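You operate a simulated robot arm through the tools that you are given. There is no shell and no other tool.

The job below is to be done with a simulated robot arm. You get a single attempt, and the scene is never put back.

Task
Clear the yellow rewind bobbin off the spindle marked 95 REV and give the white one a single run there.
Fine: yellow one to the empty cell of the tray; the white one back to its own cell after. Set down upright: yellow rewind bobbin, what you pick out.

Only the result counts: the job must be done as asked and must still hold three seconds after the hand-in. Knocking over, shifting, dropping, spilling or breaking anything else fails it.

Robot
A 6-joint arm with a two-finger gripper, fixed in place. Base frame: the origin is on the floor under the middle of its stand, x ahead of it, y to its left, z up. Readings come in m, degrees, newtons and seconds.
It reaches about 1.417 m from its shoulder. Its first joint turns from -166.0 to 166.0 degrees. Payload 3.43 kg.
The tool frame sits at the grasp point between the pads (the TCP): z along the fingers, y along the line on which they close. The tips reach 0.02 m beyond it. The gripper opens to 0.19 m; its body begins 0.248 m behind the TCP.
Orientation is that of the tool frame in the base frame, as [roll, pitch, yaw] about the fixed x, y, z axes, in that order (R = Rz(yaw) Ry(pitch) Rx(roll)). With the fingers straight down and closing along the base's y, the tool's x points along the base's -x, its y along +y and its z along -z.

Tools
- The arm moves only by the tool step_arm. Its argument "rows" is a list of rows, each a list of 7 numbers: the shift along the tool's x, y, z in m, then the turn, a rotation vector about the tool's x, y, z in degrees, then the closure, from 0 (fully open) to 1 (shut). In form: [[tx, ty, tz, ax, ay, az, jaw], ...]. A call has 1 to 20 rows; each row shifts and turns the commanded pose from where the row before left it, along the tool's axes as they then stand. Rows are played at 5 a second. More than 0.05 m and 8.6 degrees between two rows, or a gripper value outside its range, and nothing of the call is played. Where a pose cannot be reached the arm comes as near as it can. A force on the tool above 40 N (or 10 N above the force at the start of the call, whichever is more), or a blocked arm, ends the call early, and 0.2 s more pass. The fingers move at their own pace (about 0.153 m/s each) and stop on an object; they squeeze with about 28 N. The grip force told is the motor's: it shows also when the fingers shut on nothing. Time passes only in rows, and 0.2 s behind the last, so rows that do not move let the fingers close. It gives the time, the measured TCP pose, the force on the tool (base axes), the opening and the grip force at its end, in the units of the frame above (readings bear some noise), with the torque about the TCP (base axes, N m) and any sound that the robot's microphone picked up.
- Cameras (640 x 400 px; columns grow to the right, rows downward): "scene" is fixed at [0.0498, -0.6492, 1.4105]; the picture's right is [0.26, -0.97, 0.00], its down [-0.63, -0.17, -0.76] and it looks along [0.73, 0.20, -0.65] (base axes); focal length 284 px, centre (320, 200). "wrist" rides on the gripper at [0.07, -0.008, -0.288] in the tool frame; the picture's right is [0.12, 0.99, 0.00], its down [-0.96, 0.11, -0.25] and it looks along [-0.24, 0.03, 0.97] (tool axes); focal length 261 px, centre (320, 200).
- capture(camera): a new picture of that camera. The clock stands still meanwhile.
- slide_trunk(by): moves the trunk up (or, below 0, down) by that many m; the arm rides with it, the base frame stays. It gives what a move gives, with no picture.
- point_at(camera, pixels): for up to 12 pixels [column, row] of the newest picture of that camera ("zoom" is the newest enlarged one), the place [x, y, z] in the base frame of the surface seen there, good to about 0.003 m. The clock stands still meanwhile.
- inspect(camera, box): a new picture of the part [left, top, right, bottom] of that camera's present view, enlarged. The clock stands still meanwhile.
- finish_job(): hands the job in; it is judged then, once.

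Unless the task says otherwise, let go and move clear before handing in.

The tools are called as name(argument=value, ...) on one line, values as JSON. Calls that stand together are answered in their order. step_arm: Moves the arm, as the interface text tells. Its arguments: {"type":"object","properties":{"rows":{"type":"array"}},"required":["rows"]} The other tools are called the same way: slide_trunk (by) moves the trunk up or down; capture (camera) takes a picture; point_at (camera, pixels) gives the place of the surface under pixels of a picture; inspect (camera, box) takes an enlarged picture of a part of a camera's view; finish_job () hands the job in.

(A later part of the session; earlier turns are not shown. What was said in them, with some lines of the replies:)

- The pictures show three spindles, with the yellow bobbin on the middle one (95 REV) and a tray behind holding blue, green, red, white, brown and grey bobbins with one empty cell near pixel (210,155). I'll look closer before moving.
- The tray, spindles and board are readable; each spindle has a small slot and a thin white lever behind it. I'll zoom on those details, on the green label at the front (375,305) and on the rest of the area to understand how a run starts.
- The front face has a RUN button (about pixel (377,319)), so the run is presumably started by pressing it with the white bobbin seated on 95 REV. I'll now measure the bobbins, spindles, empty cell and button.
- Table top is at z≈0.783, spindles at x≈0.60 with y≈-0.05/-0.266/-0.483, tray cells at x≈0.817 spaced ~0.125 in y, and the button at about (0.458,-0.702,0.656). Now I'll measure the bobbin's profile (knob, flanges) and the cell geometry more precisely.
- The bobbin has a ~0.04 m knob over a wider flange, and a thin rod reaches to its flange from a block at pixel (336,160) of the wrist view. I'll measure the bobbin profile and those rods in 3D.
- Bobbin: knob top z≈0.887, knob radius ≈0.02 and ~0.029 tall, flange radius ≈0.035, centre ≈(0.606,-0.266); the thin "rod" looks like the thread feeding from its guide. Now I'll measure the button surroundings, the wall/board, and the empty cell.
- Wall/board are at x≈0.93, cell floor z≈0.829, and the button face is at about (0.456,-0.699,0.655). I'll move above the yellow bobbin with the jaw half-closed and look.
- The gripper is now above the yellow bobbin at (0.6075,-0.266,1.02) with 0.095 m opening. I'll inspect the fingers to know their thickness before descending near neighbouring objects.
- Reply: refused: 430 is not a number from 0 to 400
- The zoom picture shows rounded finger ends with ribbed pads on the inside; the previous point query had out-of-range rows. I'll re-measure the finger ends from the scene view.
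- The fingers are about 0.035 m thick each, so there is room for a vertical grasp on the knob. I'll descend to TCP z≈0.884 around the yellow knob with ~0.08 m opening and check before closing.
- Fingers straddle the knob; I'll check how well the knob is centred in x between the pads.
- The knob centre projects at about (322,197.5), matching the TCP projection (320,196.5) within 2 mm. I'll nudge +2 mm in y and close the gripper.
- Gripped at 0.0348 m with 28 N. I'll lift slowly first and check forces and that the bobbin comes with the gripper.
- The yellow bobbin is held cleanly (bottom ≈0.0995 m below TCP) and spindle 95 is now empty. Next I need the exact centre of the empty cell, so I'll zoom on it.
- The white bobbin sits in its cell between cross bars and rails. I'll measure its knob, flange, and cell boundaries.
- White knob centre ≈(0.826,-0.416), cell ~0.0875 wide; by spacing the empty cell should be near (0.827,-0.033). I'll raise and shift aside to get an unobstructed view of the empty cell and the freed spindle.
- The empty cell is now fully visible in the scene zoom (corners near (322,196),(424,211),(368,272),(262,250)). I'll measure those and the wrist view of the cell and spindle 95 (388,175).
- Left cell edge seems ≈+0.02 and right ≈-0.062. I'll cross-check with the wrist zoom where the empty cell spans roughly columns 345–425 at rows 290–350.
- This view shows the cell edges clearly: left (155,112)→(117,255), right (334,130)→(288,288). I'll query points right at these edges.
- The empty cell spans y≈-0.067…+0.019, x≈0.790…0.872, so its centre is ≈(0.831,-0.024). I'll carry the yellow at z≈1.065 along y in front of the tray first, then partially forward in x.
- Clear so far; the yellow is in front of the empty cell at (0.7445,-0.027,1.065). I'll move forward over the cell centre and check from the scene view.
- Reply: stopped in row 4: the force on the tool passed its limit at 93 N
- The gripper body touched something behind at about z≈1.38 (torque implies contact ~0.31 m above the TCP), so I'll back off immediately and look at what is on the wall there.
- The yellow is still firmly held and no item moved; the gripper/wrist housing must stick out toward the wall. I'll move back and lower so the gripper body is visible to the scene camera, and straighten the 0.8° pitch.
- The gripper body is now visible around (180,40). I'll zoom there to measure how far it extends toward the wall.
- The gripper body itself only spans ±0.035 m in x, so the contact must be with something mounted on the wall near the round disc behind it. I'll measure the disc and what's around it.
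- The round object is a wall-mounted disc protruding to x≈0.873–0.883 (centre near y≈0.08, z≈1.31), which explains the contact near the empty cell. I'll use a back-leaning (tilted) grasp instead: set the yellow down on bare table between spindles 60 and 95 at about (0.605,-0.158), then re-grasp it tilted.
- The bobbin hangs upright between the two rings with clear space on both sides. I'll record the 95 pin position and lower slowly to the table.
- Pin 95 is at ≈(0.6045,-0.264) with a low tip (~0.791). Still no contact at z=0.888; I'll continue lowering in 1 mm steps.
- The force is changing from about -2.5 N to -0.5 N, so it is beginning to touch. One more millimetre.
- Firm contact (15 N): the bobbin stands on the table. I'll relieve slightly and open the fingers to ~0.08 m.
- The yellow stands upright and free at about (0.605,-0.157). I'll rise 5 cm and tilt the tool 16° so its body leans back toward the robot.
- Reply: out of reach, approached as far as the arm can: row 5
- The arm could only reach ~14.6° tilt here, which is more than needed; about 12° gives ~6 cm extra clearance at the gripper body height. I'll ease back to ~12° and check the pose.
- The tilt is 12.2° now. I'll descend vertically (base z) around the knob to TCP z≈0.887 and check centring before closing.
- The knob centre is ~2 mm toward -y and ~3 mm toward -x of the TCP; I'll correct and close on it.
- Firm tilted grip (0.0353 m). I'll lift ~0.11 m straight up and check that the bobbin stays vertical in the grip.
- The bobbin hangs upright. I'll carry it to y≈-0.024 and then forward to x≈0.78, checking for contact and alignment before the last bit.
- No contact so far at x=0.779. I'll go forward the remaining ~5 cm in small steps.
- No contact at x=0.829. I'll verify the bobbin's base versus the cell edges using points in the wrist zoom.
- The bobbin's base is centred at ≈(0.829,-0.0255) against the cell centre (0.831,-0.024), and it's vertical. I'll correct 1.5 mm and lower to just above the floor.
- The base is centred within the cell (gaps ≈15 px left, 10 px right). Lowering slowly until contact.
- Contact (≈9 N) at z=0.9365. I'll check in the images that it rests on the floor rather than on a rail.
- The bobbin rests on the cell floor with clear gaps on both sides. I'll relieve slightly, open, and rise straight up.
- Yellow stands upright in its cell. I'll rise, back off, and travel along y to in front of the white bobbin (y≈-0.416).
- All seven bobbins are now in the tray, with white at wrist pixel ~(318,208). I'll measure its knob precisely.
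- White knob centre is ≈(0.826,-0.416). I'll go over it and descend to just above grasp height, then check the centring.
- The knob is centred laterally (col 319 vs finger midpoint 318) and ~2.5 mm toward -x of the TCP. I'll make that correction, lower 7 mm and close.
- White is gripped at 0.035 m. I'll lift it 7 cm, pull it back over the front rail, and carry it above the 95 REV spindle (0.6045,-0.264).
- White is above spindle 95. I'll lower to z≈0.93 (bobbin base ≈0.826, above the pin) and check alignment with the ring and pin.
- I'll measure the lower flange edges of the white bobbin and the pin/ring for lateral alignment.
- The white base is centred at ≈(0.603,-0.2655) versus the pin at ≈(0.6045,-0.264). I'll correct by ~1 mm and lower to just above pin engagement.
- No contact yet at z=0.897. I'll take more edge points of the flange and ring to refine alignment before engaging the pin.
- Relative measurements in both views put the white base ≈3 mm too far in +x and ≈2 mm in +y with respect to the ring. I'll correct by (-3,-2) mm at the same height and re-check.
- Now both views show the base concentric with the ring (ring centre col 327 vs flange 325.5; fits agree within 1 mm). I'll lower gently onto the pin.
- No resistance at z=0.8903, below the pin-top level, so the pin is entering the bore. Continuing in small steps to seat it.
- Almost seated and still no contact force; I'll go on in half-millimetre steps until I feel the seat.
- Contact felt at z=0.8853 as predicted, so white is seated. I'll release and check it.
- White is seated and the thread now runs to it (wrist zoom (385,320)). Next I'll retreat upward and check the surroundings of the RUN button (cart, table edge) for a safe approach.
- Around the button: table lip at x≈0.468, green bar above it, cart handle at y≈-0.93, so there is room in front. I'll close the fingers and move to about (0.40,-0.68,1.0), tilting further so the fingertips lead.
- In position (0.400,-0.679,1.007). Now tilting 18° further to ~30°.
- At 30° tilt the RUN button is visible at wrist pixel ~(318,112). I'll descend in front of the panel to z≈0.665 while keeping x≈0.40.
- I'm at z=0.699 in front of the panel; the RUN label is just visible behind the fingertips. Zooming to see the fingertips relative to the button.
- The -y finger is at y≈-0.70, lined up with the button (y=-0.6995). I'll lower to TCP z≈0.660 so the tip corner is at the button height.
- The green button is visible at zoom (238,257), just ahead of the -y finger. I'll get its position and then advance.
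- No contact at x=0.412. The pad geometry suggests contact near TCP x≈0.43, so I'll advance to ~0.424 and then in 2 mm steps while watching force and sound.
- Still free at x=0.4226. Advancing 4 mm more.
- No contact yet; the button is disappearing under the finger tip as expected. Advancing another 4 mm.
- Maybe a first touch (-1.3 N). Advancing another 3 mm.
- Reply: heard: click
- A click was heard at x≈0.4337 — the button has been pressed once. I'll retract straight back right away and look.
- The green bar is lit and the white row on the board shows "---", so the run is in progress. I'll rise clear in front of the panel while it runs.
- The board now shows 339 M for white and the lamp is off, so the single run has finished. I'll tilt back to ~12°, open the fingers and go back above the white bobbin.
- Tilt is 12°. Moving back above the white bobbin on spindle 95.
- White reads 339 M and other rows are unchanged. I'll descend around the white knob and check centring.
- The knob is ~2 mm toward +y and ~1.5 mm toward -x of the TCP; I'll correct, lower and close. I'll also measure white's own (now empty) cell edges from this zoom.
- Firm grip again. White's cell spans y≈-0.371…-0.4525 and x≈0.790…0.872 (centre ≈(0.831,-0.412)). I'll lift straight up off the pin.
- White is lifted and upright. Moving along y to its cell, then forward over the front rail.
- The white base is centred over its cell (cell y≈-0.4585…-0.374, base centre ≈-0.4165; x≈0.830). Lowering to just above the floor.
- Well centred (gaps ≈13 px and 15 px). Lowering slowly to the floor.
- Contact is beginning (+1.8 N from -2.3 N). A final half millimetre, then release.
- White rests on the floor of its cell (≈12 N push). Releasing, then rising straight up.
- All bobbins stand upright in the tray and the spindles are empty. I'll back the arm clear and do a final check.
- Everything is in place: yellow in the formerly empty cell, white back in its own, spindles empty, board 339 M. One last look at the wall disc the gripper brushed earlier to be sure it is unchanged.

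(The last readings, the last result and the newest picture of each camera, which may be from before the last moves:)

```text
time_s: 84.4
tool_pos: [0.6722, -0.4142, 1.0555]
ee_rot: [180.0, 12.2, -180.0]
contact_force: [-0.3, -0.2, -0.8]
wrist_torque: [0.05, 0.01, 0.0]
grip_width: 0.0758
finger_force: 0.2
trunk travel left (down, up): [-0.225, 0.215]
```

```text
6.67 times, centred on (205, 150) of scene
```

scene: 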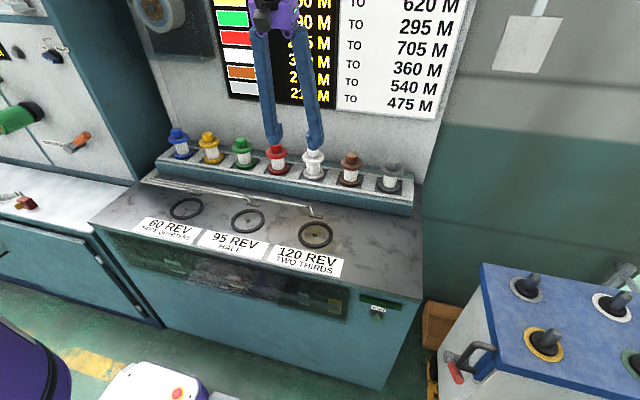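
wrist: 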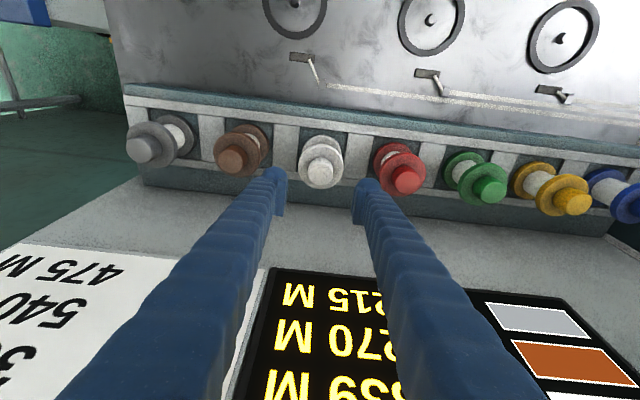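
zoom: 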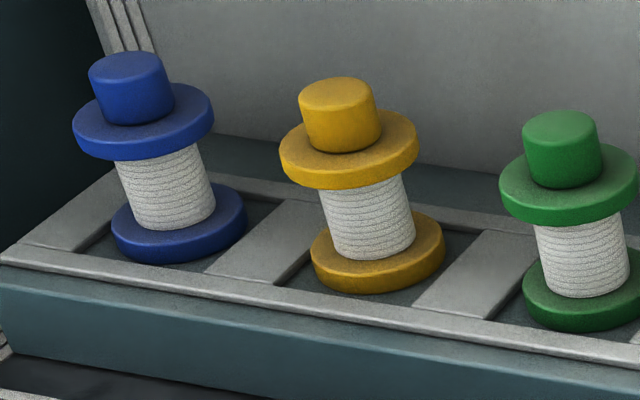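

The wall drum looks solidly mounted in its place, and yellow stands upright within its cell. White has had its single run and is back in its own cell, and the arm is clear, so I'm handing in.

finish_job()

```text
The job is handed in.
```

The job is handed in; I have not seen the judge's result. The yellow bobbin is off the 95 REV spindle and standing upright in the tray cell that was empty. The white one had a single run on 95 REV and is back upright in its own cell.

- **The run:** I pressed RUN once and heard one click. The lamp lit and went out, and the white row on the board went from 205 M to 339 M. The other rows I could read were unchanged.
- **One contact:** on the first approach to the empty cell, the gripper body hit something behind the tray, most likely the drum mounted on the wall. The force peaked at 93 N. I backed off, and a later close-up showed the drum in its place, but I had no close-up from before the contact to compare it with.
- **Regrasp:** because of that, I set the yellow bobbin down upright on the bare table for a moment. I then picked it up again with the gripper tilted back, so it would clear the wall.

At hand-in the three spindles were empty and all seven bobbins stood upright in the tray. The gripper was open and clear of everything.
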